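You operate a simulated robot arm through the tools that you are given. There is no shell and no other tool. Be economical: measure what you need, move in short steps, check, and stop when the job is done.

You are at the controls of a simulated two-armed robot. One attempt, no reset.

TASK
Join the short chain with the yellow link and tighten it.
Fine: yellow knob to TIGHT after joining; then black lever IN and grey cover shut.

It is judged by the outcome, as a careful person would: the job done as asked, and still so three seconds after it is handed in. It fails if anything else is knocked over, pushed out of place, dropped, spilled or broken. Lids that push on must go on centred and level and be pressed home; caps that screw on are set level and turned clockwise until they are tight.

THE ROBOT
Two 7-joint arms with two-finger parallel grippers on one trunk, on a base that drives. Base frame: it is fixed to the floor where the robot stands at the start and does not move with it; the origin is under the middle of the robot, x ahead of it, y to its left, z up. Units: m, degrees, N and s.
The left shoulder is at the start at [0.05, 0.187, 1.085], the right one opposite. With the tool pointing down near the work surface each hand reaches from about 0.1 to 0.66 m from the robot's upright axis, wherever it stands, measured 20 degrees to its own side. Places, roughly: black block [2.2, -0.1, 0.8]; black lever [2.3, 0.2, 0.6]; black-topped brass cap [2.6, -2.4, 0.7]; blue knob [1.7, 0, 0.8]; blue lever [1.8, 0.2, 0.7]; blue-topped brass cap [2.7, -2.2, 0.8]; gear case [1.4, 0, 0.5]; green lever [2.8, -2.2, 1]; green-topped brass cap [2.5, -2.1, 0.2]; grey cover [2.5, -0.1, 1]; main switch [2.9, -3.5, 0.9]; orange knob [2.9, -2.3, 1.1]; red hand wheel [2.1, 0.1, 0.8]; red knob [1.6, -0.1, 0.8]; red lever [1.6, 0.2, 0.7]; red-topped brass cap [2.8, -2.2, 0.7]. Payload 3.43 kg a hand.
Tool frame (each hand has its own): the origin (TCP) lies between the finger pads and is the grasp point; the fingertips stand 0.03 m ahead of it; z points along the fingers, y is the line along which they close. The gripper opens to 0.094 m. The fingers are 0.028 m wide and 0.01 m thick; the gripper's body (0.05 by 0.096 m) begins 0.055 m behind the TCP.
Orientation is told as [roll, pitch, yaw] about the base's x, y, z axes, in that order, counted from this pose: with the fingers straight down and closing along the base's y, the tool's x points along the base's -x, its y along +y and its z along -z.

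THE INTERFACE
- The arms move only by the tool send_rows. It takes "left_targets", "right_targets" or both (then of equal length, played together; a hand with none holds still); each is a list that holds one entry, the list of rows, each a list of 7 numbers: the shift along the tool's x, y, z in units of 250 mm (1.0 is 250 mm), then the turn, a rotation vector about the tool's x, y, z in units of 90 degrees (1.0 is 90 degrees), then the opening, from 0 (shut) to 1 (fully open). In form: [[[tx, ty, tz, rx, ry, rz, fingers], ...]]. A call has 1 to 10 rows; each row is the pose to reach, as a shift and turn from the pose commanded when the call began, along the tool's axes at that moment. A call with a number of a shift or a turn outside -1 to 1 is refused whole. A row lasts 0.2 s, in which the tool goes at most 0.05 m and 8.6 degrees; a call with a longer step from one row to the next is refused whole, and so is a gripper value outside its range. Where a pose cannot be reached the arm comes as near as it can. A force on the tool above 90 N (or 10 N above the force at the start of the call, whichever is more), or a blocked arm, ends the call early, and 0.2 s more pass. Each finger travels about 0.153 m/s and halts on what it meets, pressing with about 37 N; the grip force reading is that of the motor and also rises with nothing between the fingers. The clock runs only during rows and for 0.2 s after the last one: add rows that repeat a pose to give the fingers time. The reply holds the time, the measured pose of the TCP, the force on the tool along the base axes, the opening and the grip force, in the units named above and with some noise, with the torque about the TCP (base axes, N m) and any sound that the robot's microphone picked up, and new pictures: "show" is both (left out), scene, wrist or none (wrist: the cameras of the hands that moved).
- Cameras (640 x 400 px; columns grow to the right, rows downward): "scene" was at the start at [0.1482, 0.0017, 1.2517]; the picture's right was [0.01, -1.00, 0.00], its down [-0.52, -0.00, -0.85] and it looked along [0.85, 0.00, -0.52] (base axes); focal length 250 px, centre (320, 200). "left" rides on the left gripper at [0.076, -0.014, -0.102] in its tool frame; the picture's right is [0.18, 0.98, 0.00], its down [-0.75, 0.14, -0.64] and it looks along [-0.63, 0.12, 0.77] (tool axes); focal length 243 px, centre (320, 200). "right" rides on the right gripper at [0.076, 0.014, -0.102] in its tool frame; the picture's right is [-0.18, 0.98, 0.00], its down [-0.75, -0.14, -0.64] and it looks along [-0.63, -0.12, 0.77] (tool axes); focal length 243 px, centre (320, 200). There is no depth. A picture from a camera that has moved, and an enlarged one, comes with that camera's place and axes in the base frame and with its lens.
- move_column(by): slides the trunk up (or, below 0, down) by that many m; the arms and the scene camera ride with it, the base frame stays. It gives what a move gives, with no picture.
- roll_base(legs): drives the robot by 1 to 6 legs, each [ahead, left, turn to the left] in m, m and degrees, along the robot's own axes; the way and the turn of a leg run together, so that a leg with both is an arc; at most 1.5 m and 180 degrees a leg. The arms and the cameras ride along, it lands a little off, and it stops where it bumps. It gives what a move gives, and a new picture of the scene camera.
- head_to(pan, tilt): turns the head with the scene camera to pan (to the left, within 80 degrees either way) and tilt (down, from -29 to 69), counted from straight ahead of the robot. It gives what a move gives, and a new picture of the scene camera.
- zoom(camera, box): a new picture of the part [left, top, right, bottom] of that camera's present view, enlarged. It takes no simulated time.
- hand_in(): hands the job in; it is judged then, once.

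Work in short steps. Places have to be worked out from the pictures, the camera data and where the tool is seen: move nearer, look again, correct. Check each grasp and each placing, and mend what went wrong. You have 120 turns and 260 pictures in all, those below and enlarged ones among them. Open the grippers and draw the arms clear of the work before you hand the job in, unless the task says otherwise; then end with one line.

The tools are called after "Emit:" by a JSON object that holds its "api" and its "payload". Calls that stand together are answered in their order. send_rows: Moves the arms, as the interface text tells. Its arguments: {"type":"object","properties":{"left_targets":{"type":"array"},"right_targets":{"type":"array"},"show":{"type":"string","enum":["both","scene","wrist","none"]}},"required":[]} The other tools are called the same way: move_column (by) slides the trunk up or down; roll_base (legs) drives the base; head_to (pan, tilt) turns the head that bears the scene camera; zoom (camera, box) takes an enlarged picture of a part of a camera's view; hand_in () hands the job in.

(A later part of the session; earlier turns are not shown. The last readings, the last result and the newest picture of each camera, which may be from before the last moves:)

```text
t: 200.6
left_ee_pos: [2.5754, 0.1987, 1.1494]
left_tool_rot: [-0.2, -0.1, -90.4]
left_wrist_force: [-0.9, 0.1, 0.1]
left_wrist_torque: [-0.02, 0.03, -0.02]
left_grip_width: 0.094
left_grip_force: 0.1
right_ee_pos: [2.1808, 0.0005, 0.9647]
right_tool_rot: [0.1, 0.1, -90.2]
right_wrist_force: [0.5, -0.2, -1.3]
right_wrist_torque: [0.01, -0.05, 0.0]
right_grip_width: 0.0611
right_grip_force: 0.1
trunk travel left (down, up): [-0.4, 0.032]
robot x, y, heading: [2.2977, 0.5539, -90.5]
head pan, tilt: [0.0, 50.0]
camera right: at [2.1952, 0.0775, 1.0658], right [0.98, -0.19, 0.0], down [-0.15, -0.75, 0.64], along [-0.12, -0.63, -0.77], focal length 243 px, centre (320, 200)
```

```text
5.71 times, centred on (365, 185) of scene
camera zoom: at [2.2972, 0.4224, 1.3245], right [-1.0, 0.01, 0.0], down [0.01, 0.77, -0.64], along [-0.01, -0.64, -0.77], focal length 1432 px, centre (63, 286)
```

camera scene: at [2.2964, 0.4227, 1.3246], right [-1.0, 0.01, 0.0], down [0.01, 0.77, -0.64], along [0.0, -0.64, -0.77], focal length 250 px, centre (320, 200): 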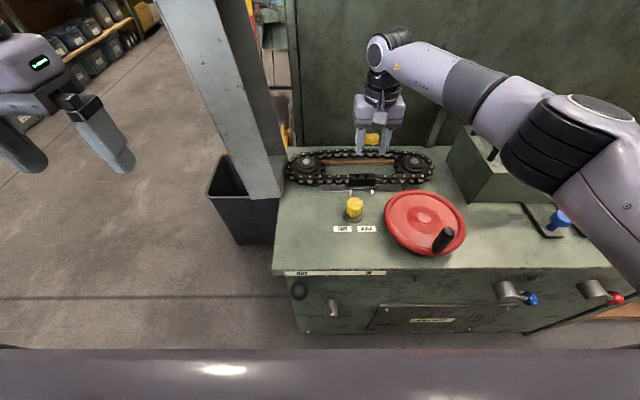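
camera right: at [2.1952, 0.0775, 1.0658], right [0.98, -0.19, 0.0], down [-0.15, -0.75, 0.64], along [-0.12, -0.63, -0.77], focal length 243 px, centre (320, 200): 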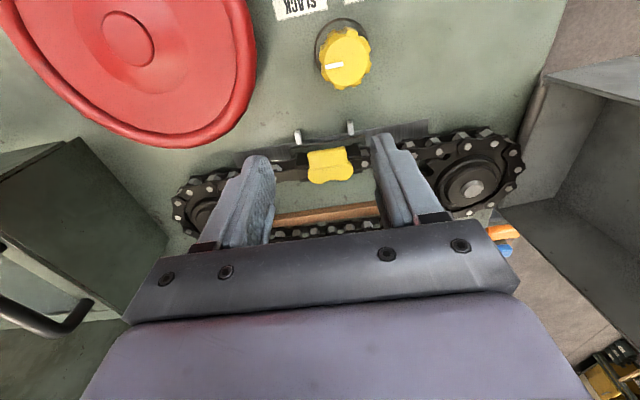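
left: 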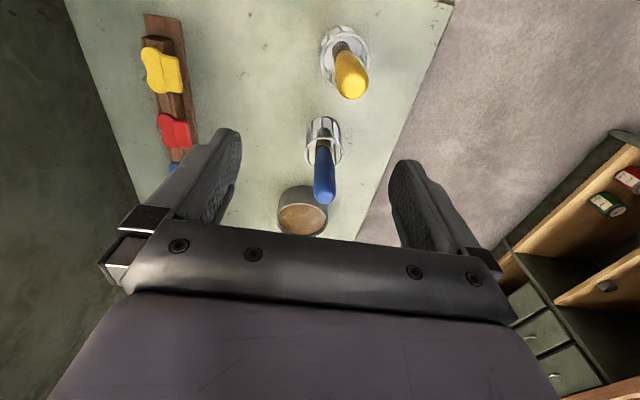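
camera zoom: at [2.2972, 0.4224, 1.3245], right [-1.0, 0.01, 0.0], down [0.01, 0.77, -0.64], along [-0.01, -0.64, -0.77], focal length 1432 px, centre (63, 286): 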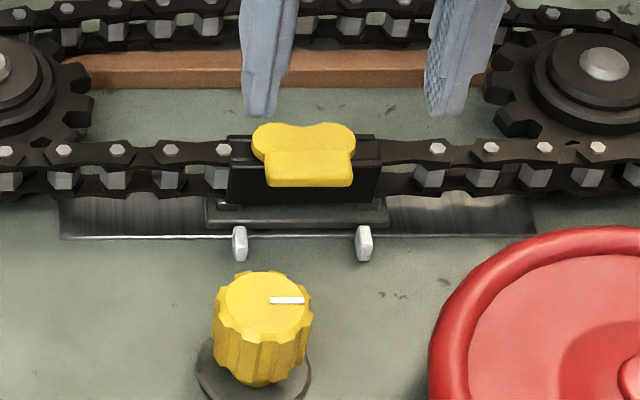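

The yellow link is seated flush. The knob by triangulation is at [2.207, 0.038], top z≈0.852; pointer now at SLACK side (robot's right). I bring the right hand over it, pre-turned +40° so I can turn clockwise.

Emit:
{"api": "send_rows", "payload": {"right_targets": [[[0.03, 0.02, 0, 0, 0, -0.09, 0.7], [0.06, 0.04, 0, 0, 0, -0.18, 0.7], [0.09, 0.06, 0, 0, 0, -0.27, 0.7], [0.12, 0.08, 0, 0, 0, -0.36, 0.7], [0.15, 0.105, 0, 0, 0, -0.444, 0.7], [0.15, 0.105, 0, 0, 0, -0.444, 0.7]]], "show": "both"}}

```text
t: 202.0
left_ee_pos: [2.5747, 0.1993, 1.1486]
left_tool_rot: [-0.2, -0.1, -90.2]
left_wrist_force: [-0.2, -0.7, -0.1]
left_wrist_torque: [-0.03, 0.02, 0.02]
left_grip_width: 0.094
left_grip_force: 0.0
right_ee_pos: [2.2044, 0.0393, 0.9638]
right_tool_rot: [0.0, -0.2, -50.2]
right_wrist_force: [-0.3, -0.5, -0.3]
right_wrist_torque: [-0.01, -0.01, 0.0]
right_grip_width: 0.0658
right_grip_force: 0.1
trunk travel left (down, up): [-0.4, 0.032]
robot x, y, heading: [2.2977, 0.5606, -90.2]
head pan, tilt: [0.0, 50.0]
camera scene: at [2.2969, 0.4227, 1.3246], right [-1.0, 0.01, 0.0], down [0.01, 0.77, -0.64], along [0.0, -0.64, -0.77], focal length 250 px, centre (320, 200)
camera right: at [2.1668, 0.1066, 1.0646], right [0.87, 0.49, 0.0], down [0.37, -0.67, 0.64], along [0.32, -0.56, -0.77], focal length 243 px, centre (320, 200)
```

scene: 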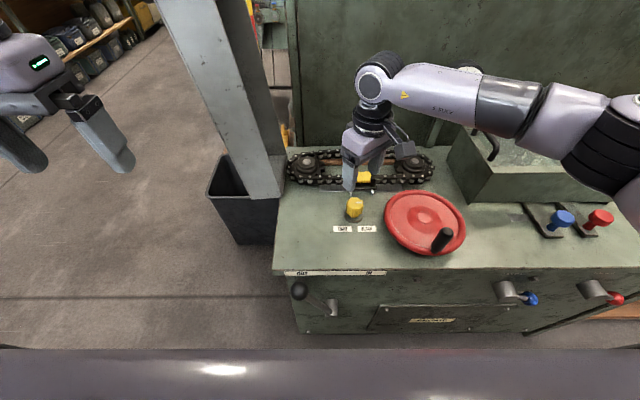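
right: 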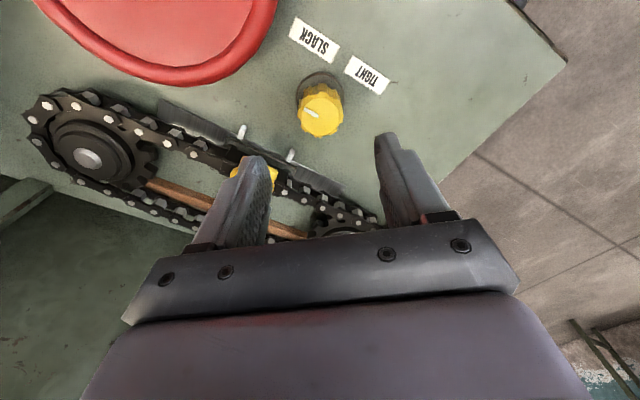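

Knob centre confirmed at [2.207, 0.0385]. Descend around it to z 0.855 and close.

Emit:
{"api": "send_rows", "payload": {"right_targets": [[[-0.008, 0.006, 0.12, 0, 0, 0, 0.7], [-0.008, 0.006, 0.24, 0, 0, 0, 0.7], [-0.008, 0.006, 0.35, 0, 0, 0, 0.7], [-0.008, 0.006, 0.435, 0, 0, 0, 0.7], [-0.008, 0.006, 0.435, 0, 0, 0, 0.4], [-0.008, 0.006, 0.435, 0, 0, 0, 0.2], [-0.008, 0.006, 0.435, 0, 0, 0, 0.2]]], "show": "both"}}

```text
t: 203.6
left_ee_pos: [2.5742, 0.1983, 1.149]
left_tool_rot: [-0.1, -0.1, -90.3]
left_wrist_force: [0.0, 0.7, 0.2]
left_wrist_torque: [-0.03, 0.0, -0.01]
left_grip_width: 0.0938
left_grip_force: 0.0
right_ee_pos: [2.2044, 0.0372, 0.8566]
right_tool_rot: [0.1, -0.2, -50.2]
right_wrist_force: [-1.5, -3.0, 0.0]
right_wrist_torque: [-1.05, 0.15, -0.03]
right_grip_width: 0.0416
right_grip_force: 45.1
trunk travel left (down, up): [-0.4, 0.032]
robot x, y, heading: [2.3008, 0.5567, -90.4]
head pan, tilt: [0.0, 50.0]
camera scene: at [2.2967, 0.4225, 1.3245], right [-1.0, 0.01, 0.0], down [0.01, 0.77, -0.64], along [0.0, -0.64, -0.77], focal length 250 px, centre (320, 200)
camera right: at [2.1683, 0.1049, 0.9572], right [0.87, 0.49, 0.0], down [0.37, -0.67, 0.64], along [0.31, -0.56, -0.77], focal length 243 px, centre (320, 200)
```

scene: 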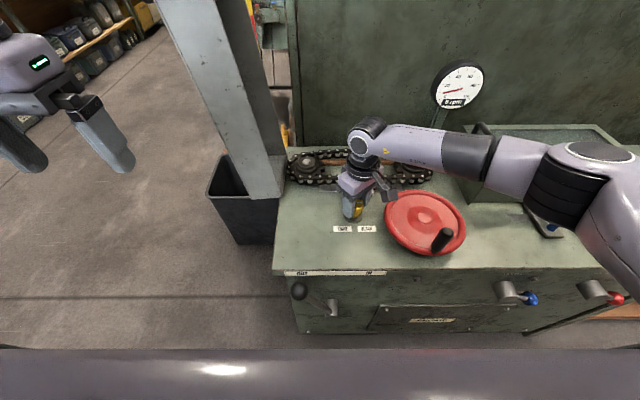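
right: 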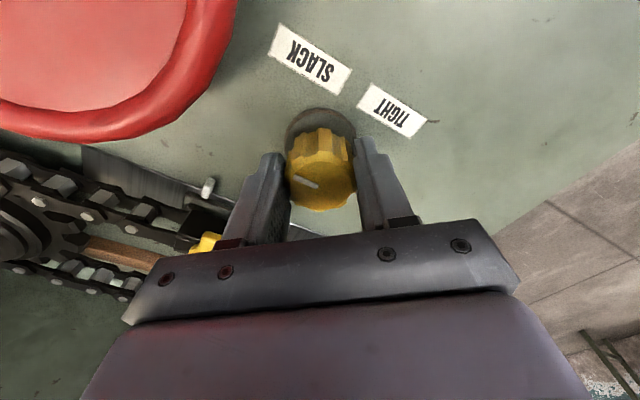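

Knob gripped. I try a small clockwise turn (17°), watching the torque.

Emit:
{"api": "send_rows", "payload": {"right_targets": [[[0, 0, 0, 0, 0, 0.06, 0.2], [0, 0, 0, 0, 0, 0.12, 0.2], [0, 0, 0, 0, 0, 0.19, 0.2]]], "show": "wrist"}}

```text
t: 204.4
left_ee_pos: [2.5744, 0.1978, 1.1495]
left_tool_rot: [-0.2, -0.2, -90.3]
left_wrist_force: [-0.2, 0.2, -0.2]
left_wrist_torque: [0.0, 0.0, -0.01]
left_grip_width: 0.0939
left_grip_force: 0.0
right_ee_pos: [2.2075, 0.0371, 0.856]
right_tool_rot: [0.1, -0.2, -67.4]
right_wrist_force: [-3.0, -5.3, 7.5]
right_wrist_torque: [-0.73, 0.61, 0.7]
right_grip_width: 0.0419
right_grip_force: 44.7
trunk travel left (down, up): [-0.4, 0.032]
robot x, y, heading: [2.2995, 0.5551, -90.5]
head pan, tilt: [0.0, 50.0]
camera right: at [2.1907, 0.1133, 0.9575], right [0.98, 0.21, 0.0], down [0.16, -0.75, 0.64], along [0.14, -0.63, -0.77], focal length 243 px, centre (320, 200)
```

right: 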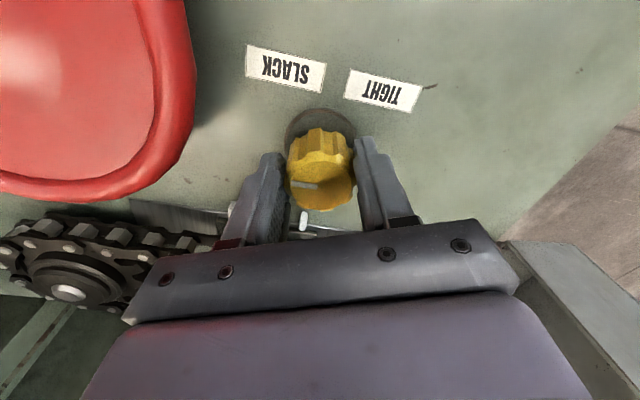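

The knob stayed put while the fingers slipped round (0.7 N·m): clockwise is blocked. I test anticlockwise.

Emit:
{"api": "send_rows", "payload": {"right_targets": [[[0, 0, 0, 0, 0, -0.07, 0.2], [0, 0, 0, 0, 0, -0.14, 0.2], [0, 0, 0, 0, 0, -0.21, 0.2], [0, 0, 0, 0, 0, -0.28, 0.2]]], "show": "wrist"}}

```text
t: 205.4
left_ee_pos: [2.5736, 0.1995, 1.1498]
left_tool_rot: [-0.1, -0.1, -90.3]
left_wrist_force: [-0.4, 0.2, -0.6]
left_wrist_torque: [0.01, -0.01, 0.02]
left_grip_width: 0.0938
left_grip_force: 0.1
right_ee_pos: [2.2061, 0.0358, 0.8555]
right_tool_rot: [-0.1, -0.2, -45.3]
right_wrist_force: [-10.0, -13.5, 20.6]
right_wrist_torque: [1.02, 0.51, -0.04]
right_grip_width: 0.0416
right_grip_force: 45.1
right hand out of reach, approached as far as the arm can: row 4
trunk travel left (down, up): [-0.4, 0.032]
robot x, y, heading: [2.295, 0.5575, -90.3]
head pan, tilt: [0.0, 50.0]
camera right: at [2.1626, 0.1012, 0.9574], right [0.83, 0.56, 0.0], down [0.43, -0.63, 0.64], along [0.36, -0.53, -0.77], focal length 243 px, centre (320, 200)
```

right: 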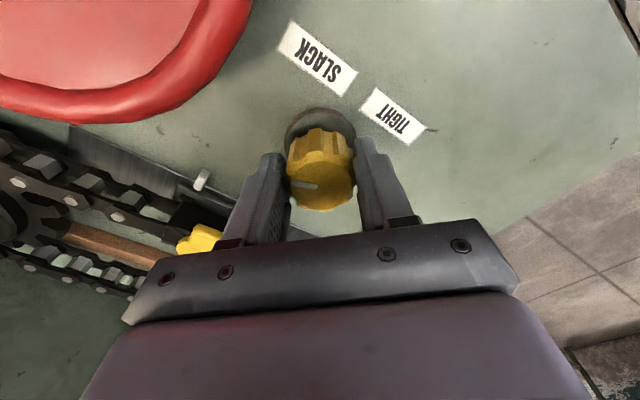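

Anticlockwise is free: the knob moved with the hand. I open, turn the hand back clockwise around the knob to about yaw -205, then re-grip.

Emit:
{"api": "send_rows", "payload": {"right_targets": [[[0, 0, 0, 0, 0, 0, 0.5], [0, 0, 0, 0, 0, 0, 0.68], [0, 0, 0, 0, 0, 0.09, 0.68], [0, 0, 0, 0, 0, 0.18, 0.68], [0, 0, 0, 0, 0, 0.27, 0.68], [0, 0, 0, 0, 0, 0.36, 0.68], [0, 0, 0, 0, 0, 0.45, 0.68], [0, 0, 0, 0, 0, 0.54, 0.68], [0, 0, 0, 0, 0, 0.63, 0.68], [0, 0, 0, 0, 0, 0.72, 0.68]]], "show": "none"}}

Emit:
{"api": "send_rows", "payload": {"right_targets": [[[0, 0, 0, 0, 0, 0.09, 0.68], [0, 0, 0, 0, 0, 0.18, 0.68], [0, 0, 0, 0, 0, 0.27, 0.68], [0, 0, 0, 0, 0, 0.36, 0.68], [0, 0, 0, 0, 0, 0.45, 0.68], [0, 0, 0, 0, 0, 0.54, 0.68], [0, 0, 0, 0, 0, 0.63, 0.68], [0, 0, 0, 0, 0, 0.72, 0.68], [0, 0, 0, 0, 0, 0.81, 0.68], [0, 0, 0, 0, 0, 0.9, 0.68]]], "show": "both"}}

```text
t: 207.6
left_ee_pos: [2.5748, 0.1992, 1.1504]
left_tool_rot: [-0.1, -0.2, -90.2]
left_wrist_force: [-0.3, 0.1, 0.8]
left_wrist_torque: [0.0, -0.02, 0.02]
left_grip_width: 0.0942
left_grip_force: 0.1
right_ee_pos: [2.207, 0.037, 0.8558]
right_tool_rot: [0.2, 0.1, -110.1]
right_wrist_force: [-0.4, -0.4, -0.1]
right_wrist_torque: [0.0, 0.02, 0.02]
right_grip_width: 0.0641
right_grip_force: 0.0
trunk travel left (down, up): [-0.4, 0.032]
robot x, y, heading: [2.2974, 0.5596, -90.3]
head pan, tilt: [0.0, 50.0]
```

```text
t: 209.8
left_ee_pos: [2.5752, 0.1984, 1.1502]
left_tool_rot: [-0.1, 0.0, -90.3]
left_wrist_force: [-0.2, 0.1, -0.1]
left_wrist_torque: [-0.01, 0.01, 0.0]
left_grip_width: 0.0938
left_grip_force: 0.1
right_ee_pos: [2.2073, 0.0375, 0.8555]
right_tool_rot: [-0.1, 0.2, 168.7]
right_wrist_force: [0.8, -0.1, 0.3]
right_wrist_torque: [0.01, -0.02, -0.01]
right_grip_width: 0.0639
right_grip_force: 0.0
trunk travel left (down, up): [-0.4, 0.032]
robot x, y, heading: [2.2955, 0.56, -90.4]
head pan, tilt: [0.0, 50.0]
camera scene: at [2.2969, 0.4227, 1.3246], right [-1.0, 0.01, 0.0], down [0.01, 0.77, -0.64], along [0.0, -0.64, -0.77], focal length 250 px, centre (320, 200)
camera right: at [2.2793, 0.0093, 0.9567], right [-0.37, -0.93, 0.0], down [-0.71, 0.28, 0.64], along [-0.59, 0.24, -0.77], focal length 243 px, centre (320, 200)
```

scene: 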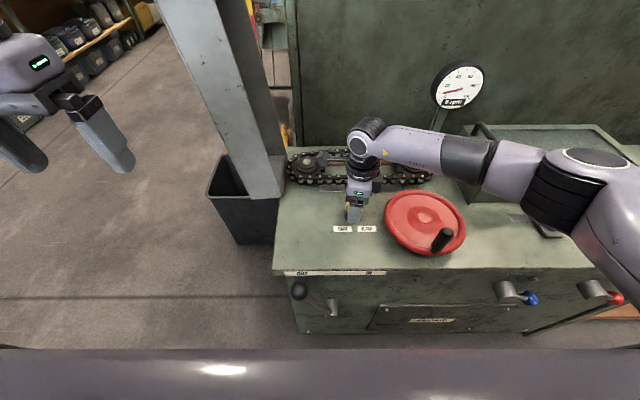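
right: 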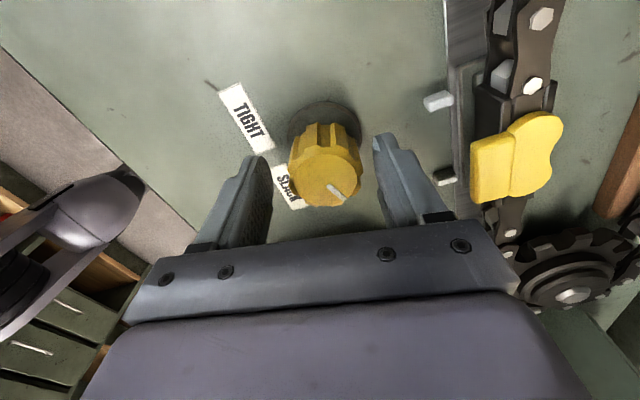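

Now close and turn anticlockwise in steps.

Emit:
{"api": "send_rows", "payload": {"right_targets": [[[0, 0, 0, 0, 0, 0, 0.4], [0, 0, 0, 0, 0, 0, 0.2], [0, 0, 0, 0, 0, 0, 0.2], [0, 0, 0, 0, 0, -0.09, 0.2], [0, 0, 0, 0, 0, -0.18, 0.2], [0, 0, 0, 0, 0, -0.27, 0.2], [0, 0, 0, 0, 0, -0.36, 0.2], [0, 0, 0, 0, 0, -0.45, 0.2]]], "show": "wrist"}}

Emit:
{"api": "zoom", "payload": {"camera": "scene", "box": [280, 140, 440, 240]}}

```text
t: 211.6
left_ee_pos: [2.5743, 0.1981, 1.1494]
left_tool_rot: [-0.1, 0.1, -90.3]
left_wrist_force: [-1.3, 0.1, -0.5]
left_wrist_torque: [0.05, 0.01, 0.02]
left_grip_width: 0.094
left_grip_force: 0.0
right_ee_pos: [2.208, 0.0336, 0.856]
right_tool_rot: [0.2, 0.0, -150.4]
right_wrist_force: [-3.1, -30.9, 9.6]
right_wrist_torque: [0.99, -0.28, -0.01]
right_grip_width: 0.0412
right_grip_force: 44.8
trunk travel left (down, up): [-0.4, 0.032]
robot x, y, heading: [2.2974, 0.5602, -90.5]
head pan, tilt: [0.0, 50.0]
camera right: at [2.2802, 0.0601, 0.9566], right [0.32, -0.95, 0.01], down [-0.73, -0.25, 0.64], along [-0.61, -0.21, -0.77], focal length 243 px, centre (320, 200)
```

right: 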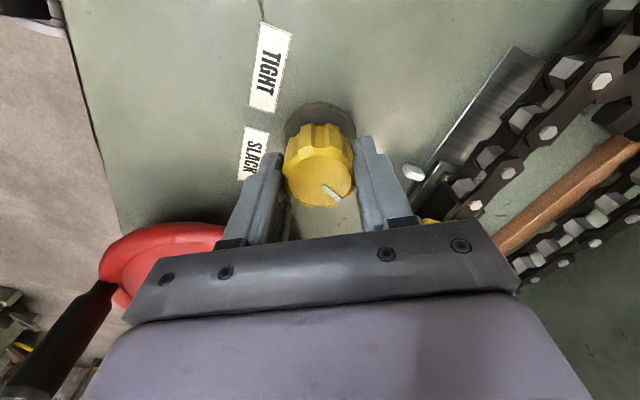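

```text
4.00 times, centred on (360, 190) of scene
camera zoom: at [2.2967, 0.4203, 1.3243], right [-1.0, 0.01, 0.0], down [0.01, 0.77, -0.64], along [0.0, -0.64, -0.77], focal length 1002 px, centre (160, 240)
```

zoom: 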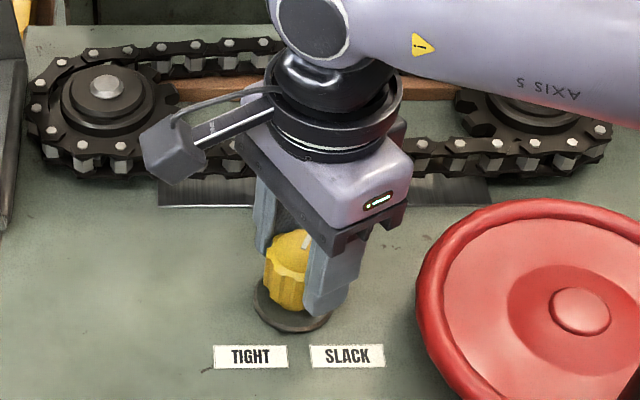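

The knob turns with the hand. Continue anticlockwise, easing the side load.

Emit:
{"api": "send_rows", "payload": {"right_targets": [[[-0.006, 0.01, 0, 0, 0, -0.09, 0.2], [-0.006, 0.01, 0, 0, 0, -0.18, 0.2], [-0.006, 0.01, 0, 0, 0, -0.27, 0.2], [-0.006, 0.01, 0, 0, 0, -0.36, 0.2], [-0.006, 0.01, 0, 0, 0, -0.45, 0.2], [-0.006, 0.01, 0, 0, 0, -0.54, 0.2], [-0.006, 0.01, 0, 0, 0, -0.63, 0.2]]], "show": "wrist"}}

Emit:
{"api": "zoom", "payload": {"camera": "scene", "box": [280, 140, 440, 240]}}

```text
t: 213.2
left_ee_pos: [2.5757, 0.1988, 1.1505]
left_tool_rot: [-0.1, 0.0, -90.3]
left_wrist_force: [1.1, -0.1, 0.0]
left_wrist_torque: [0.0, -0.06, -0.01]
left_grip_width: 0.0941
left_grip_force: 0.1
right_ee_pos: [2.2074, 0.0328, 0.8544]
right_tool_rot: [0.1, -0.2, -93.7]
right_wrist_force: [0.8, -20.0, 10.4]
right_wrist_torque: [0.04, 0.71, -0.01]
right_grip_width: 0.041
right_grip_force: 44.8
trunk travel left (down, up): [-0.4, 0.032]
robot x, y, heading: [2.2965, 0.5544, -90.5]
head pan, tilt: [0.0, 50.0]
camera right: at [2.2269, 0.1091, 0.9565], right [0.97, -0.25, 0.0], down [-0.19, -0.74, 0.64], along [-0.16, -0.62, -0.77], focal length 243 px, centre (320, 200)
```

right: 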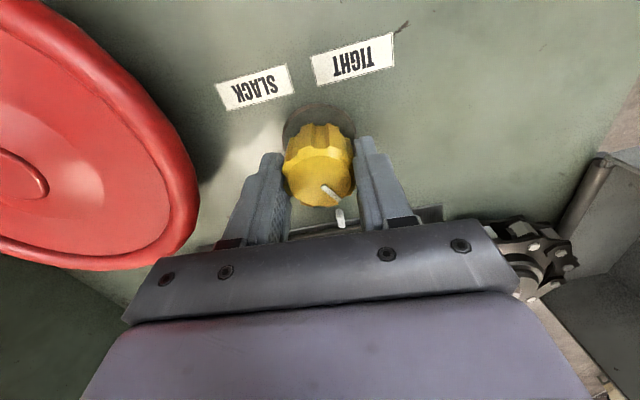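

```text
4.00 times, centred on (360, 190) of scene
camera zoom: at [2.2974, 0.4217, 1.3245], right [-1.0, 0.01, 0.0], down [0.01, 0.77, -0.64], along [-0.01, -0.64, -0.77], focal length 1002 px, centre (160, 240)
```

zoom: 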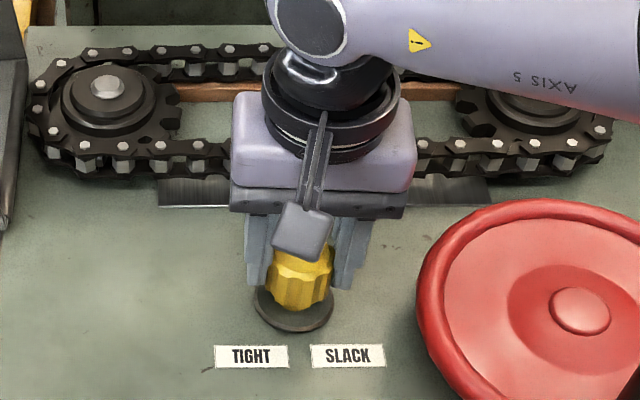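

Pointer now towards the far side past centre; no stop yet. Continue to about yaw -50.

Emit:
{"api": "send_rows", "payload": {"right_targets": [[[0, 0, 0, 0, 0, -0.09, 0.2], [0, 0, 0, 0, 0, -0.18, 0.2], [0, 0, 0, 0, 0, -0.27, 0.2], [0, 0, 0, 0, 0, -0.36, 0.2], [0, 0, 0, 0, 0, -0.45, 0.2]]], "show": "wrist"}}

Emit:
{"api": "zoom", "payload": {"camera": "right", "box": [270, 90, 370, 220]}}

```text
t: 214.4
left_ee_pos: [2.575, 0.1991, 1.1477]
left_tool_rot: [-0.1, 0.0, -90.3]
left_wrist_force: [0.3, 0.4, 0.5]
left_wrist_torque: [0.01, -0.02, 0.0]
left_grip_width: 0.0939
left_grip_force: 0.0
right_ee_pos: [2.2089, 0.034, 0.855]
right_tool_rot: [0.1, -0.1, -53.1]
right_wrist_force: [6.8, -21.1, 9.4]
right_wrist_torque: [0.28, 0.6, 0.04]
right_grip_width: 0.0411
right_grip_force: 44.6
trunk travel left (down, up): [-0.4, 0.032]
robot x, y, heading: [2.2953, 0.5564, -90.2]
head pan, tilt: [0.0, 50.0]
camera right: at [2.1741, 0.1037, 0.9563], right [0.9, 0.44, 0.0], down [0.34, -0.69, 0.64], along [0.29, -0.58, -0.77], focal length 243 px, centre (320, 200)
```

right: 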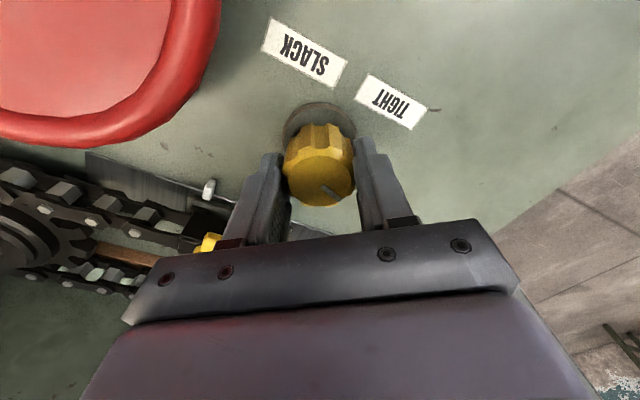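

```text
3.08 times, centred on (320, 155) of right
camera zoom: at [2.1741, 0.1037, 0.9563], right [0.9, 0.44, 0.0], down [0.34, -0.69, 0.64], along [0.29, -0.58, -0.77], focal length 746 px, centre (320, 338)
```

zoom: 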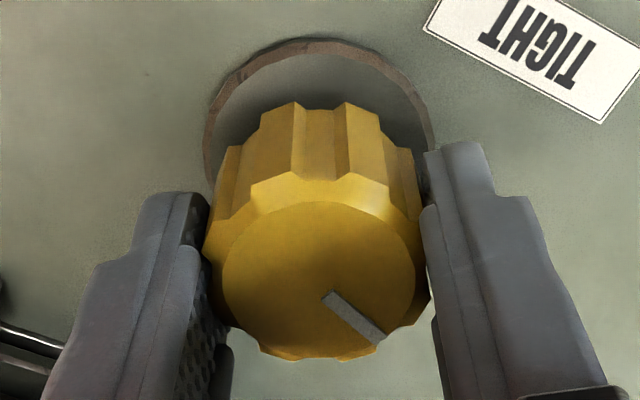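

Pointer ≈16° short of pointing +x (TIGHT side). Re-grip for more travel: open, turn back 95° clockwise, close.

Emit:
{"api": "send_rows", "payload": {"right_targets": [[[0, 0, 0, 0, 0, 0, 0.5], [0, 0, 0, 0, 0, 0, 0.68], [0, 0, 0, 0, 0, 0.09, 0.68], [0, 0, 0, 0, 0, 0.18, 0.68], [0, 0, 0, 0, 0, 0.27, 0.68], [0, 0, 0, 0, 0, 0.36, 0.68], [0, 0, 0, 0, 0, 0.45, 0.68], [0, 0, 0, 0, 0, 0.54, 0.68], [0, 0, 0, 0, 0, 0.63, 0.68], [0, 0, 0, 0, 0, 0.72, 0.68]]], "show": "wrist"}}

Emit:
{"api": "zoom", "payload": {"camera": "right", "box": [220, 60, 420, 230]}}

```text
t: 216.6
left_ee_pos: [2.5766, 0.1989, 1.149]
left_tool_rot: [-0.1, -0.1, -90.3]
left_wrist_force: [-1.4, -1.1, -0.2]
left_wrist_torque: [0.01, -0.01, -0.02]
left_grip_width: 0.0941
left_grip_force: 0.0
right_ee_pos: [2.208, 0.0352, 0.8551]
right_tool_rot: [0.1, 0.0, -118.3]
right_wrist_force: [-0.5, 0.6, -0.1]
right_wrist_torque: [0.01, 0.02, 0.01]
right_grip_width: 0.0637
right_grip_force: 0.0
trunk travel left (down, up): [-0.4, 0.032]
robot x, y, heading: [2.2981, 0.5562, -90.3]
head pan, tilt: [0.0, 50.0]
camera right: at [2.2561, 0.0955, 0.9566], right [0.78, -0.63, 0.0], down [-0.48, -0.6, 0.64], along [-0.4, -0.5, -0.77], focal length 243 px, centre (320, 200)
```

right: 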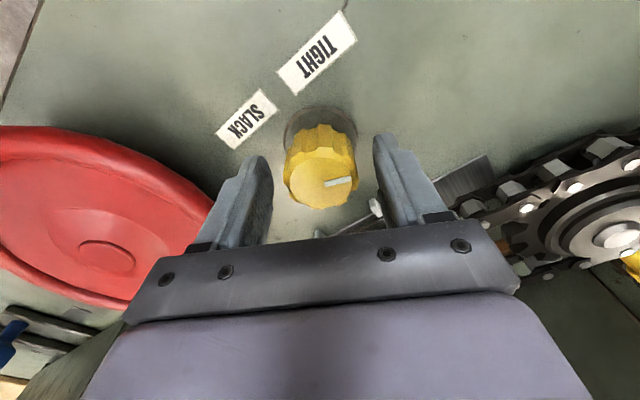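

```text
2.35 times, centred on (320, 145) of right
camera zoom: at [2.2561, 0.0955, 0.9566], right [0.78, -0.63, 0.0], down [-0.48, -0.6, 0.64], along [-0.4, -0.5, -0.77], focal length 571 px, centre (320, 329)
```

zoom: 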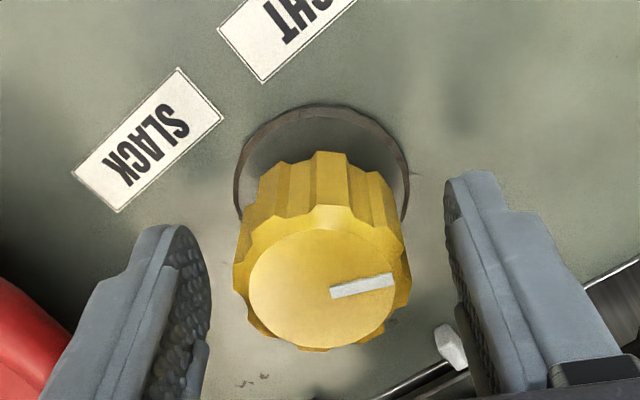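

Close again and turn anticlockwise up to 60°, watching for a stop.

Emit:
{"api": "send_rows", "payload": {"right_targets": [[[0, 0, 0, 0, 0, 0, 0.4], [0, 0, 0, 0, 0, 0, 0.2], [0, 0, 0, 0, 0, 0, 0.2], [0, 0, 0, 0, 0, -0.08, 0.2], [0, 0, 0, 0, 0, -0.16, 0.2], [0, 0, 0, 0, 0, -0.24, 0.2], [0, 0, 0, 0, 0, -0.32, 0.2]]], "show": "none"}}

Emit:
{"api": "zoom", "payload": {"camera": "right", "box": [220, 60, 420, 230]}}

```text
t: 218.2
left_ee_pos: [2.576, 0.1997, 1.1496]
left_tool_rot: [0.0, -0.2, -90.3]
left_wrist_force: [-0.2, 0.0, 0.5]
left_wrist_torque: [0.02, 0.02, 0.01]
left_grip_width: 0.0941
left_grip_force: 0.0
right_ee_pos: [2.2071, 0.0341, 0.8558]
right_tool_rot: [0.2, 0.2, -89.3]
right_wrist_force: [4.4, -2.3, 2.9]
right_wrist_torque: [0.35, 0.69, -0.73]
right_grip_width: 0.0419
right_grip_force: 45.3
trunk travel left (down, up): [-0.4, 0.032]
robot x, y, heading: [2.3007, 0.5584, -90.2]
head pan, tilt: [0.0, 50.0]
```

```text
2.35 times, centred on (320, 145) of right
camera zoom: at [2.2211, 0.1119, 0.9564], right [0.99, -0.17, 0.0], down [-0.13, -0.76, 0.64], along [-0.11, -0.63, -0.77], focal length 571 px, centre (320, 329)
```

zoom: 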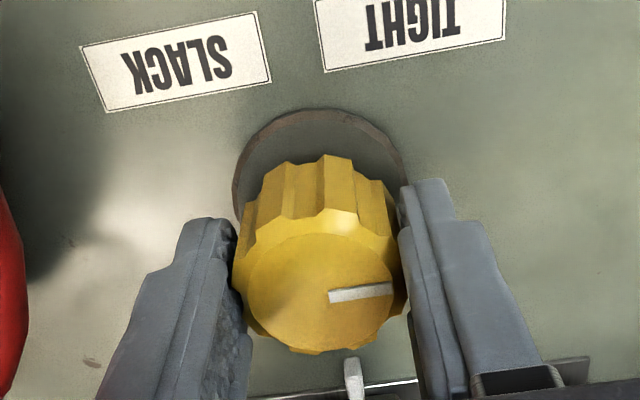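

Stop reached (−0.73 N·m) with the pointer at +x: TIGHT. Release, lift and check the chain.

Emit:
{"api": "send_rows", "payload": {"right_targets": [[[0, 0, 0, 0, 0, 0, 0.5], [0, 0, 0, 0, 0, 0, 0.68], [0, 0, -0.15, 0, 0, 0, 0.68], [0.05, 0, -0.33, 0, 0, 0, 0.68], [0.2, -0.1, -0.5, 0, 0, 0, 0.68], [0.35, -0.2, -0.65, 0, 0, 0, 0.68], [0.5, -0.35, -0.7, 0, 0, 0, 0.68], [0.6, -0.5, -0.7, 0, 0, 0, 0.68]]], "show": "scene"}}

Emit:
{"api": "zoom", "payload": {"camera": "scene", "box": [280, 140, 440, 240]}}

```text
refused: row 5 steps farther than a row can; nothing moved
```

```text
4.00 times, centred on (360, 190) of scene
camera zoom: at [2.2975, 0.4228, 1.3246], right [-1.0, 0.01, 0.0], down [0.01, 0.77, -0.64], along [-0.01, -0.64, -0.77], focal length 1002 px, centre (160, 240)
```

zoom: 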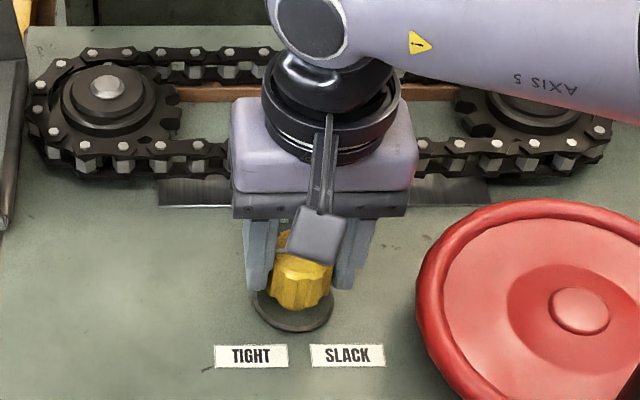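

Step too large; same with smaller steps.

Emit:
{"api": "send_rows", "payload": {"right_targets": [[[0, 0, 0, 0, 0, 0, 0.5], [0, 0, 0, 0, 0, 0, 0.68], [0, 0, -0.15, 0, 0, 0, 0.68], [0.0, 0, -0.33, 0, 0, 0, 0.68], [0.1, -0.05, -0.45, 0, 0, 0, 0.68], [0.2, -0.12, -0.55, 0, 0, 0, 0.68], [0.3, -0.22, -0.6, 0, 0, 0, 0.68], [0.4, -0.34, -0.65, 0, 0, 0, 0.68]]], "show": "scene"}}

Emit:
{"api": "zoom", "payload": {"camera": "scene", "box": [280, 140, 440, 240]}}

```text
t: 220.0
left_ee_pos: [2.5747, 0.1995, 1.1488]
left_tool_rot: [-0.1, -0.1, -90.3]
left_wrist_force: [0.2, 0.6, -0.2]
left_wrist_torque: [-0.01, 0.0, 0.0]
left_grip_width: 0.094
left_grip_force: 0.1
right_ee_pos: [2.1198, 0.1347, 1.0164]
right_tool_rot: [0.2, 0.0, -89.4]
right_wrist_force: [-0.9, 0.0, 0.7]
right_wrist_torque: [-0.02, -0.03, -0.04]
right_grip_width: 0.064
right_grip_force: 0.0
trunk travel left (down, up): [-0.4, 0.032]
robot x, y, heading: [2.2993, 0.552, -90.5]
head pan, tilt: [0.0, 50.0]
camera scene: at [2.2963, 0.4232, 1.3247], right [-1.0, 0.01, 0.0], down [0.01, 0.77, -0.64], along [0.0, -0.64, -0.77], focal length 250 px, centre (320, 200)
```

scene: 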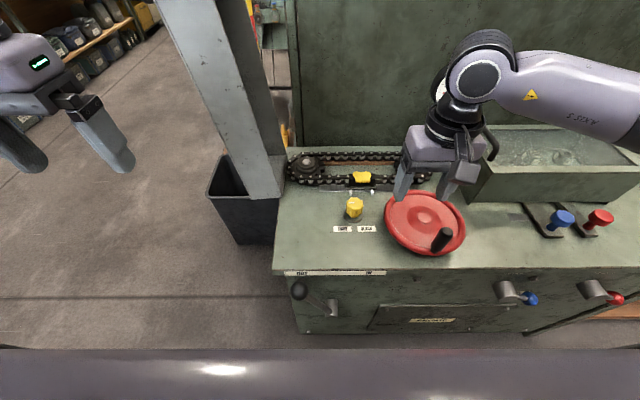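

```text
4.00 times, centred on (360, 190) of scene
camera zoom: at [2.2963, 0.4232, 1.3247], right [-1.0, 0.01, 0.0], down [0.01, 0.77, -0.64], along [0.0, -0.64, -0.77], focal length 1002 px, centre (160, 240)
```

zoom: 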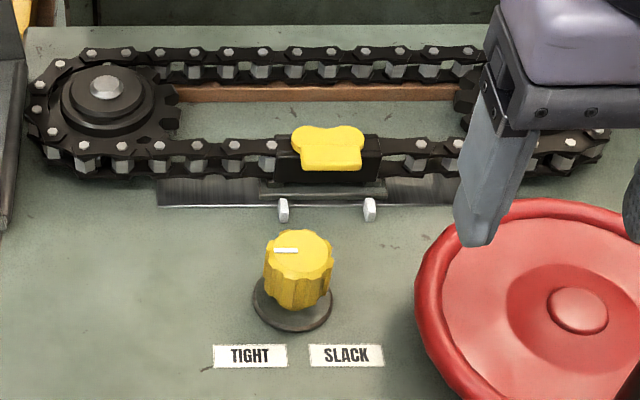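

The chain is now taut and the pointer shows TIGHT. Next, the black lever on the front: back off to view it.

Emit:
{"api": "roll_base", "payload": {"legs": [[-0.3, 0.15, 0]]}}

Emit:
{"api": "zoom", "payload": {"camera": "scene", "box": [270, 140, 450, 280]}}

```text
t: 222.2
left_ee_pos: [2.7286, 0.4953, 1.1498]
left_tool_rot: [-0.1, -0.1, -90.3]
left_wrist_force: [0.2, 0.2, -0.1]
left_wrist_torque: [-0.01, 0.02, -0.01]
left_grip_width: 0.094
left_grip_force: 0.1
right_ee_pos: [2.2737, 0.4298, 1.0177]
right_tool_rot: [0.2, 0.0, -89.3]
right_wrist_force: [0.0, 0.1, -0.3]
right_wrist_torque: [0.02, 0.04, 0.0]
right_grip_width: 0.0639
right_grip_force: 0.1
trunk travel left (down, up): [-0.4, 0.032]
robot x, y, heading: [2.4543, 0.8498, -90.3]
head pan, tilt: [0.0, 50.0]
camera scene: at [2.4497, 0.7184, 1.3247], right [-1.0, 0.01, 0.0], down [0.01, 0.77, -0.64], along [0.0, -0.64, -0.77], focal length 250 px, centre (320, 200)
```

scene: 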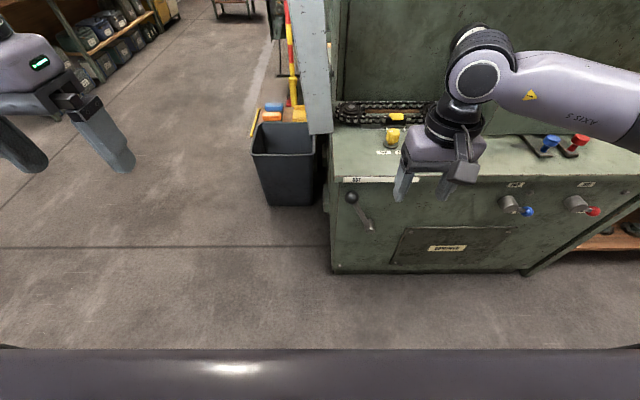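

```text
2.86 times, centred on (360, 210) of scene
camera zoom: at [2.4497, 0.7184, 1.3247], right [-1.0, 0.01, 0.0], down [0.01, 0.77, -0.64], along [0.0, -0.64, -0.77], focal length 716 px, centre (206, 171)
```

zoom: 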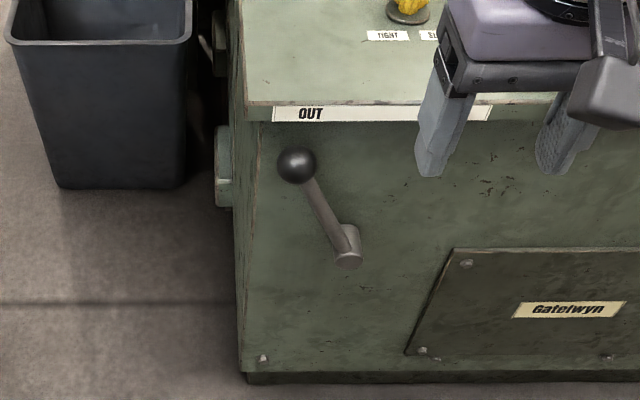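

Lever ball ≈[2.356, 0.24, 0.76], pivot ≈[2.27, 0.2, 0.58], now leaning to OUT. I'll push the ball from its +x side with the closed left hand. Move the base right and bring the left hand for a look.

Emit:
{"api": "roll_base", "payload": {"legs": [[0.03, -0.2, 0]]}}

Emit:
{"api": "send_rows", "payload": {"left_targets": [[[-0.05, -0.05, 0.15, 0, 0, 0, 0.5], [-0.1, -0.1, 0.3, 0, 0, 0, 0.2], [-0.15, -0.15, 0.45, 0, 0, 0, 0], [-0.2, -0.2, 0.6, 0, 0, 0, 0], [-0.25, -0.2, 0.75, 0, 0, 0, 0], [-0.25, -0.2, 0.75, 0, 0, 0, 0]]], "show": "both"}}

```text
t: 224.6
left_ee_pos: [2.534, 0.4658, 1.1483]
left_tool_rot: [-0.2, -0.1, -90.0]
left_wrist_force: [0.3, -0.3, -0.1]
left_wrist_torque: [0.01, 0.01, 0.02]
left_grip_width: 0.0938
left_grip_force: 0.0
right_ee_pos: [2.0783, 0.3996, 1.0176]
right_tool_rot: [0.1, 0.0, -89.2]
right_wrist_force: [-0.3, -0.2, -0.1]
right_wrist_torque: [0.0, -0.02, 0.0]
right_grip_width: 0.064
right_grip_force: 0.0
trunk travel left (down, up): [-0.4, 0.032]
robot x, y, heading: [2.2528, 0.8232, -90.2]
head pan, tilt: [0.0, 50.0]
camera scene: at [2.2544, 0.6886, 1.3246], right [-1.0, 0.0, 0.0], down [0.0, 0.77, -0.64], along [0.0, -0.64, -0.77], focal length 250 px, centre (320, 200)
```

scene: 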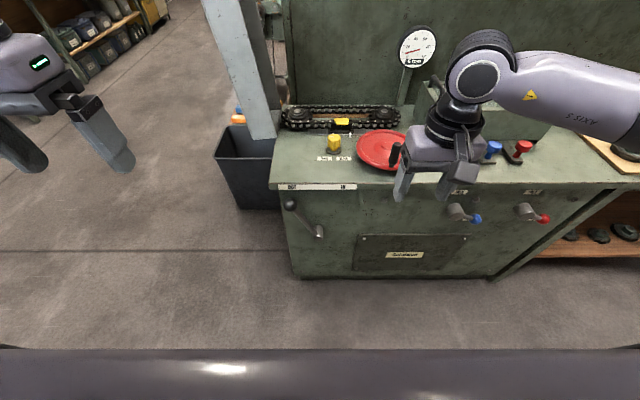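

```text
t: 226.0
left_ee_pos: [2.483, 0.4036, 0.9607]
left_tool_rot: [-0.1, 0.0, -90.0]
left_wrist_force: [-0.1, 0.4, 0.1]
left_wrist_torque: [0.01, -0.01, -0.03]
left_grip_width: 0.0
left_grip_force: 32.8
right_ee_pos: [2.0797, 0.3998, 1.0169]
right_tool_rot: [0.3, 0.0, -89.0]
right_wrist_force: [0.7, 0.3, -1.4]
right_wrist_torque: [0.01, 0.01, 0.03]
right_grip_width: 0.0638
right_grip_force: 0.0
trunk travel left (down, up): [-0.4, 0.032]
robot x, y, heading: [2.256, 0.8231, -90.4]
head pan, tilt: [0.0, 50.0]
camera scene: at [2.2546, 0.6887, 1.3246], right [-1.0, 0.0, 0.0], down [0.0, 0.77, -0.64], along [0.0, -0.64, -0.77], focal length 250 px, centre (320, 200)
camera left: at [2.4689, 0.4791, 1.0635], right [0.98, 0.18, 0.0], down [0.14, -0.75, 0.64], along [0.12, -0.63, -0.77], focal length 243 px, centre (320, 200)
```

scene: 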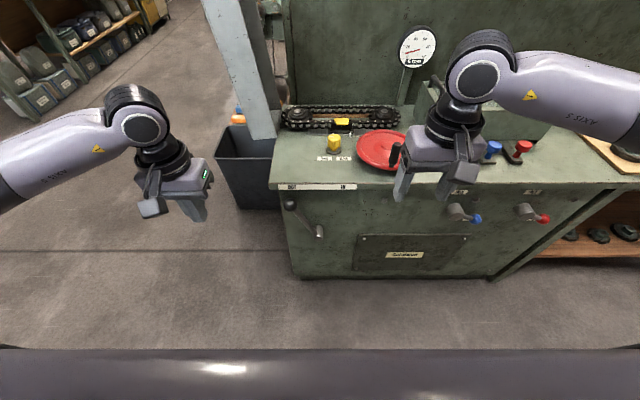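
left: 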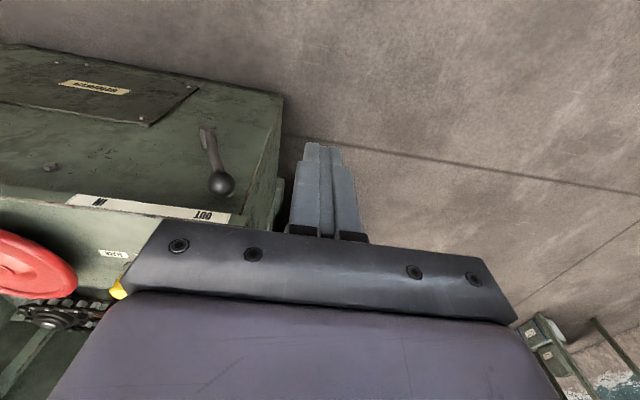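

Triangulated ball at [2.348, 0.20, 0.718], pivot [2.255, ~0.19, 0.55]. I tilt the closed left hand 30° with tips inward and place it beside the ball on its +x side.

Emit:
{"api": "send_rows", "payload": {"left_targets": [[[-0.08, -0.05, 0.128, 0, -0.08, 0, 0], [-0.16, -0.1, 0.256, 0, -0.16, 0, 0], [-0.24, -0.15, 0.384, 0, -0.24, 0, 0], [-0.32, -0.2, 0.512, 0, -0.32, 0, 0], [-0.4, -0.25, 0.64, 0, -0.333, 0, 0], [-0.48, -0.25, 0.7, 0, -0.333, 0, 0], [-0.56, -0.25, 0.76, 0, -0.333, 0, 0], [-0.64, -0.27, 0.82, 0, -0.333, 0, 0], [-0.64, -0.27, 0.82, 0, -0.333, 0, 0]]], "show": "both"}}

Emit:
{"api": "zoom", "payload": {"camera": "scene", "box": [230, 150, 370, 250]}}

```text
t: 228.0
left_ee_pos: [2.4167, 0.2439, 0.7576]
left_tool_rot: [-0.1, -30.1, -90.0]
left_wrist_force: [-0.4, -0.2, 0.0]
left_wrist_torque: [-0.01, 0.01, -0.02]
left_grip_width: 0.0
left_grip_force: 32.4
right_ee_pos: [2.0806, 0.3992, 1.0166]
right_tool_rot: [0.2, 0.0, -89.2]
right_wrist_force: [-0.2, -0.4, 0.4]
right_wrist_torque: [0.0, -0.02, 0.03]
right_grip_width: 0.0638
right_grip_force: 0.1
trunk travel left (down, up): [-0.4, 0.032]
robot x, y, heading: [2.2576, 0.8206, -90.1]
head pan, tilt: [0.0, 50.0]
camera scene: at [2.2548, 0.6887, 1.3246], right [-1.0, 0.0, 0.0], down [0.0, 0.77, -0.64], along [0.0, -0.64, -0.77], focal length 250 px, centre (320, 200)
camera left: at [2.402, 0.3613, 0.8081], right [0.98, 0.16, -0.09], down [0.14, -0.33, 0.93], along [0.12, -0.93, -0.35], focal length 243 px, centre (320, 200)
```

scene: 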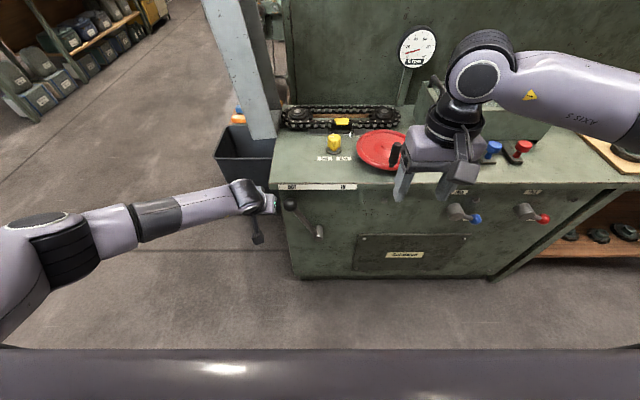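
left: 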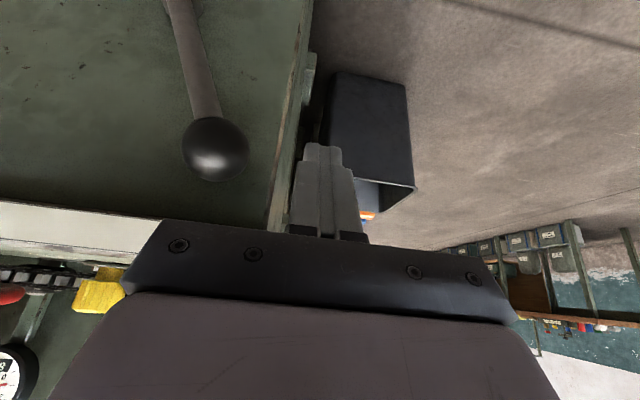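

```text
4.00 times, centred on (300, 200) of scene
camera zoom: at [2.2548, 0.6887, 1.3246], right [-1.0, 0.0, 0.0], down [0.0, 0.77, -0.64], along [0.0, -0.64, -0.77], focal length 1002 px, centre (400, 200)
```

zoom: 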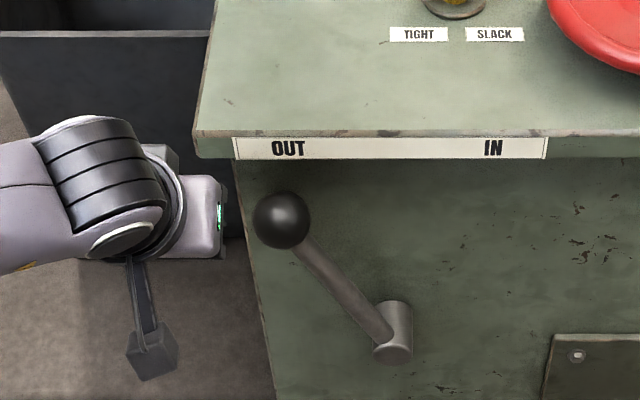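

Ball refined to [2.346, 0.205, 0.724], radius 23 mm. Approach beside it and push towards -x halfway.

Emit:
{"api": "send_rows", "payload": {"left_targets": [[[-0.035, -0.02, 0.075, 0, 0, 0, 0], [-0.067, -0.02, 0.148, 0, 0, 0, 0], [-0.067, -0.1, 0.148, 0, 0, 0, 0], [-0.067, -0.18, 0.148, 0, 0, 0, 0], [-0.067, -0.26, 0.148, 0, 0, 0, 0], [-0.067, -0.34, 0.148, 0, 0, 0, 0], [-0.067, -0.42, 0.148, 0, 0, 0, 0]]], "show": "both"}}

```text
t: 229.6
left_ee_pos: [2.3084, 0.2119, 0.7323]
left_tool_rot: [-0.3, -30.0, -90.1]
left_wrist_force: [0.9, -0.7, -0.5]
left_wrist_torque: [0.02, -0.03, 0.04]
left_grip_width: 0.0
left_grip_force: 32.7
right_ee_pos: [2.0792, 0.3988, 1.0157]
right_tool_rot: [0.1, 0.0, -89.2]
right_wrist_force: [0.6, 0.2, 0.1]
right_wrist_torque: [-0.01, -0.04, 0.01]
right_grip_width: 0.064
right_grip_force: 0.0
trunk travel left (down, up): [-0.4, 0.032]
robot x, y, heading: [2.256, 0.8215, -90.2]
head pan, tilt: [0.0, 50.0]
camera scene: at [2.2542, 0.6887, 1.3244], right [-1.0, 0.0, 0.0], down [0.0, 0.77, -0.64], along [0.0, -0.64, -0.77], focal length 250 px, centre (320, 200)
camera left: at [2.2952, 0.3287, 0.784], right [0.98, 0.16, -0.1], down [0.14, -0.33, 0.93], along [0.11, -0.93, -0.35], focal length 243 px, centre (320, 200)
```

scene: 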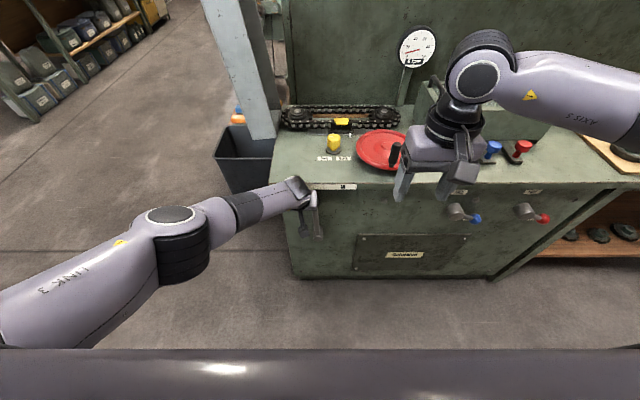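
left: 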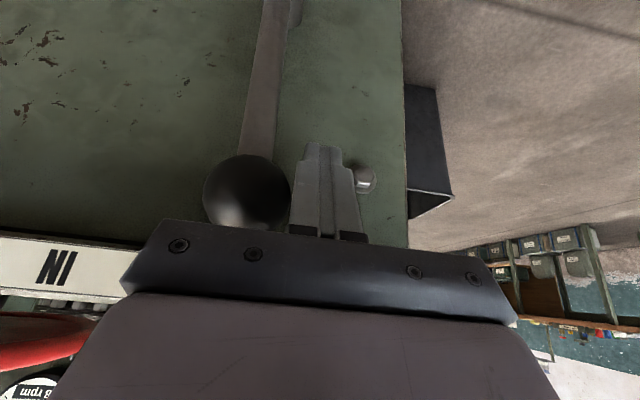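

The lever swings with little force. Continue pushing to the IN side.

Emit:
{"api": "send_rows", "payload": {"left_targets": [[[0, -0.08, 0, 0, 0, 0, 0], [0, -0.16, 0, 0, 0, 0, 0], [0, -0.24, 0, 0, 0, 0, 0], [0, -0.32, 0, 0, 0, 0, 0], [0, -0.4, 0, 0, 0, 0, 0], [0, -0.46, 0, 0, 0, 0, 0]]], "show": "both"}}

```text
t: 231.2
left_ee_pos: [2.3301, 0.1974, 0.7402]
left_tool_rot: [3.3, -31.4, -86.4]
left_wrist_force: [-0.8, -1.2, 0.8]
left_wrist_torque: [0.01, -0.03, -0.01]
left_grip_width: 0.0
left_grip_force: 32.9
left hand out of reach, approached as far as the arm can: row 2, 3, 4, 5, 6
right_ee_pos: [2.0812, 0.3996, 1.0155]
right_tool_rot: [0.1, 0.0, -89.0]
right_wrist_force: [0.4, 0.1, -1.1]
right_wrist_torque: [0.01, 0.0, 0.01]
right_grip_width: 0.0637
right_grip_force: 0.1
trunk travel left (down, up): [-0.4, 0.032]
robot x, y, heading: [2.2563, 0.823, -90.4]
head pan, tilt: [0.0, 50.0]
stopped in row 6 (left hand): the arm was blocked; the commanded pose is now the measured one
camera scene: at [2.2548, 0.6886, 1.3246], right [-1.0, 0.0, 0.0], down [0.0, 0.77, -0.64], along [0.0, -0.64, -0.77], focal length 250 px, centre (320, 200)
camera left: at [2.3026, 0.3134, 0.7881], right [0.97, 0.25, -0.05], down [0.12, -0.3, 0.95], along [0.22, -0.92, -0.32], focal length 243 px, centre (320, 200)
```

scene: 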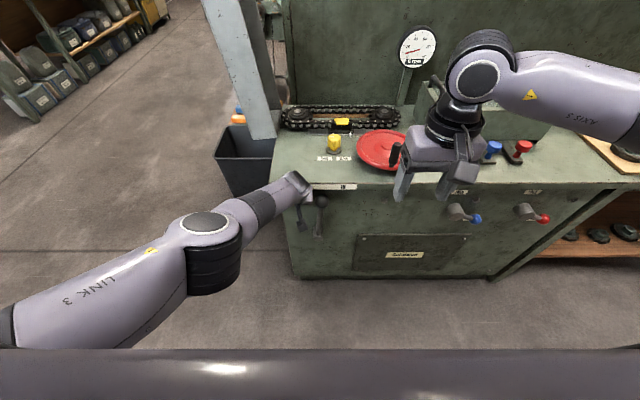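
left: 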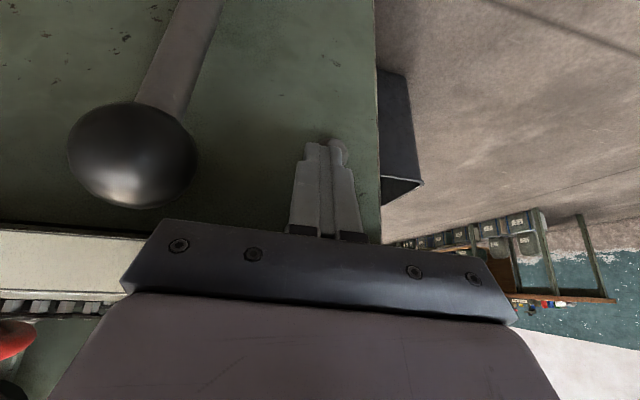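

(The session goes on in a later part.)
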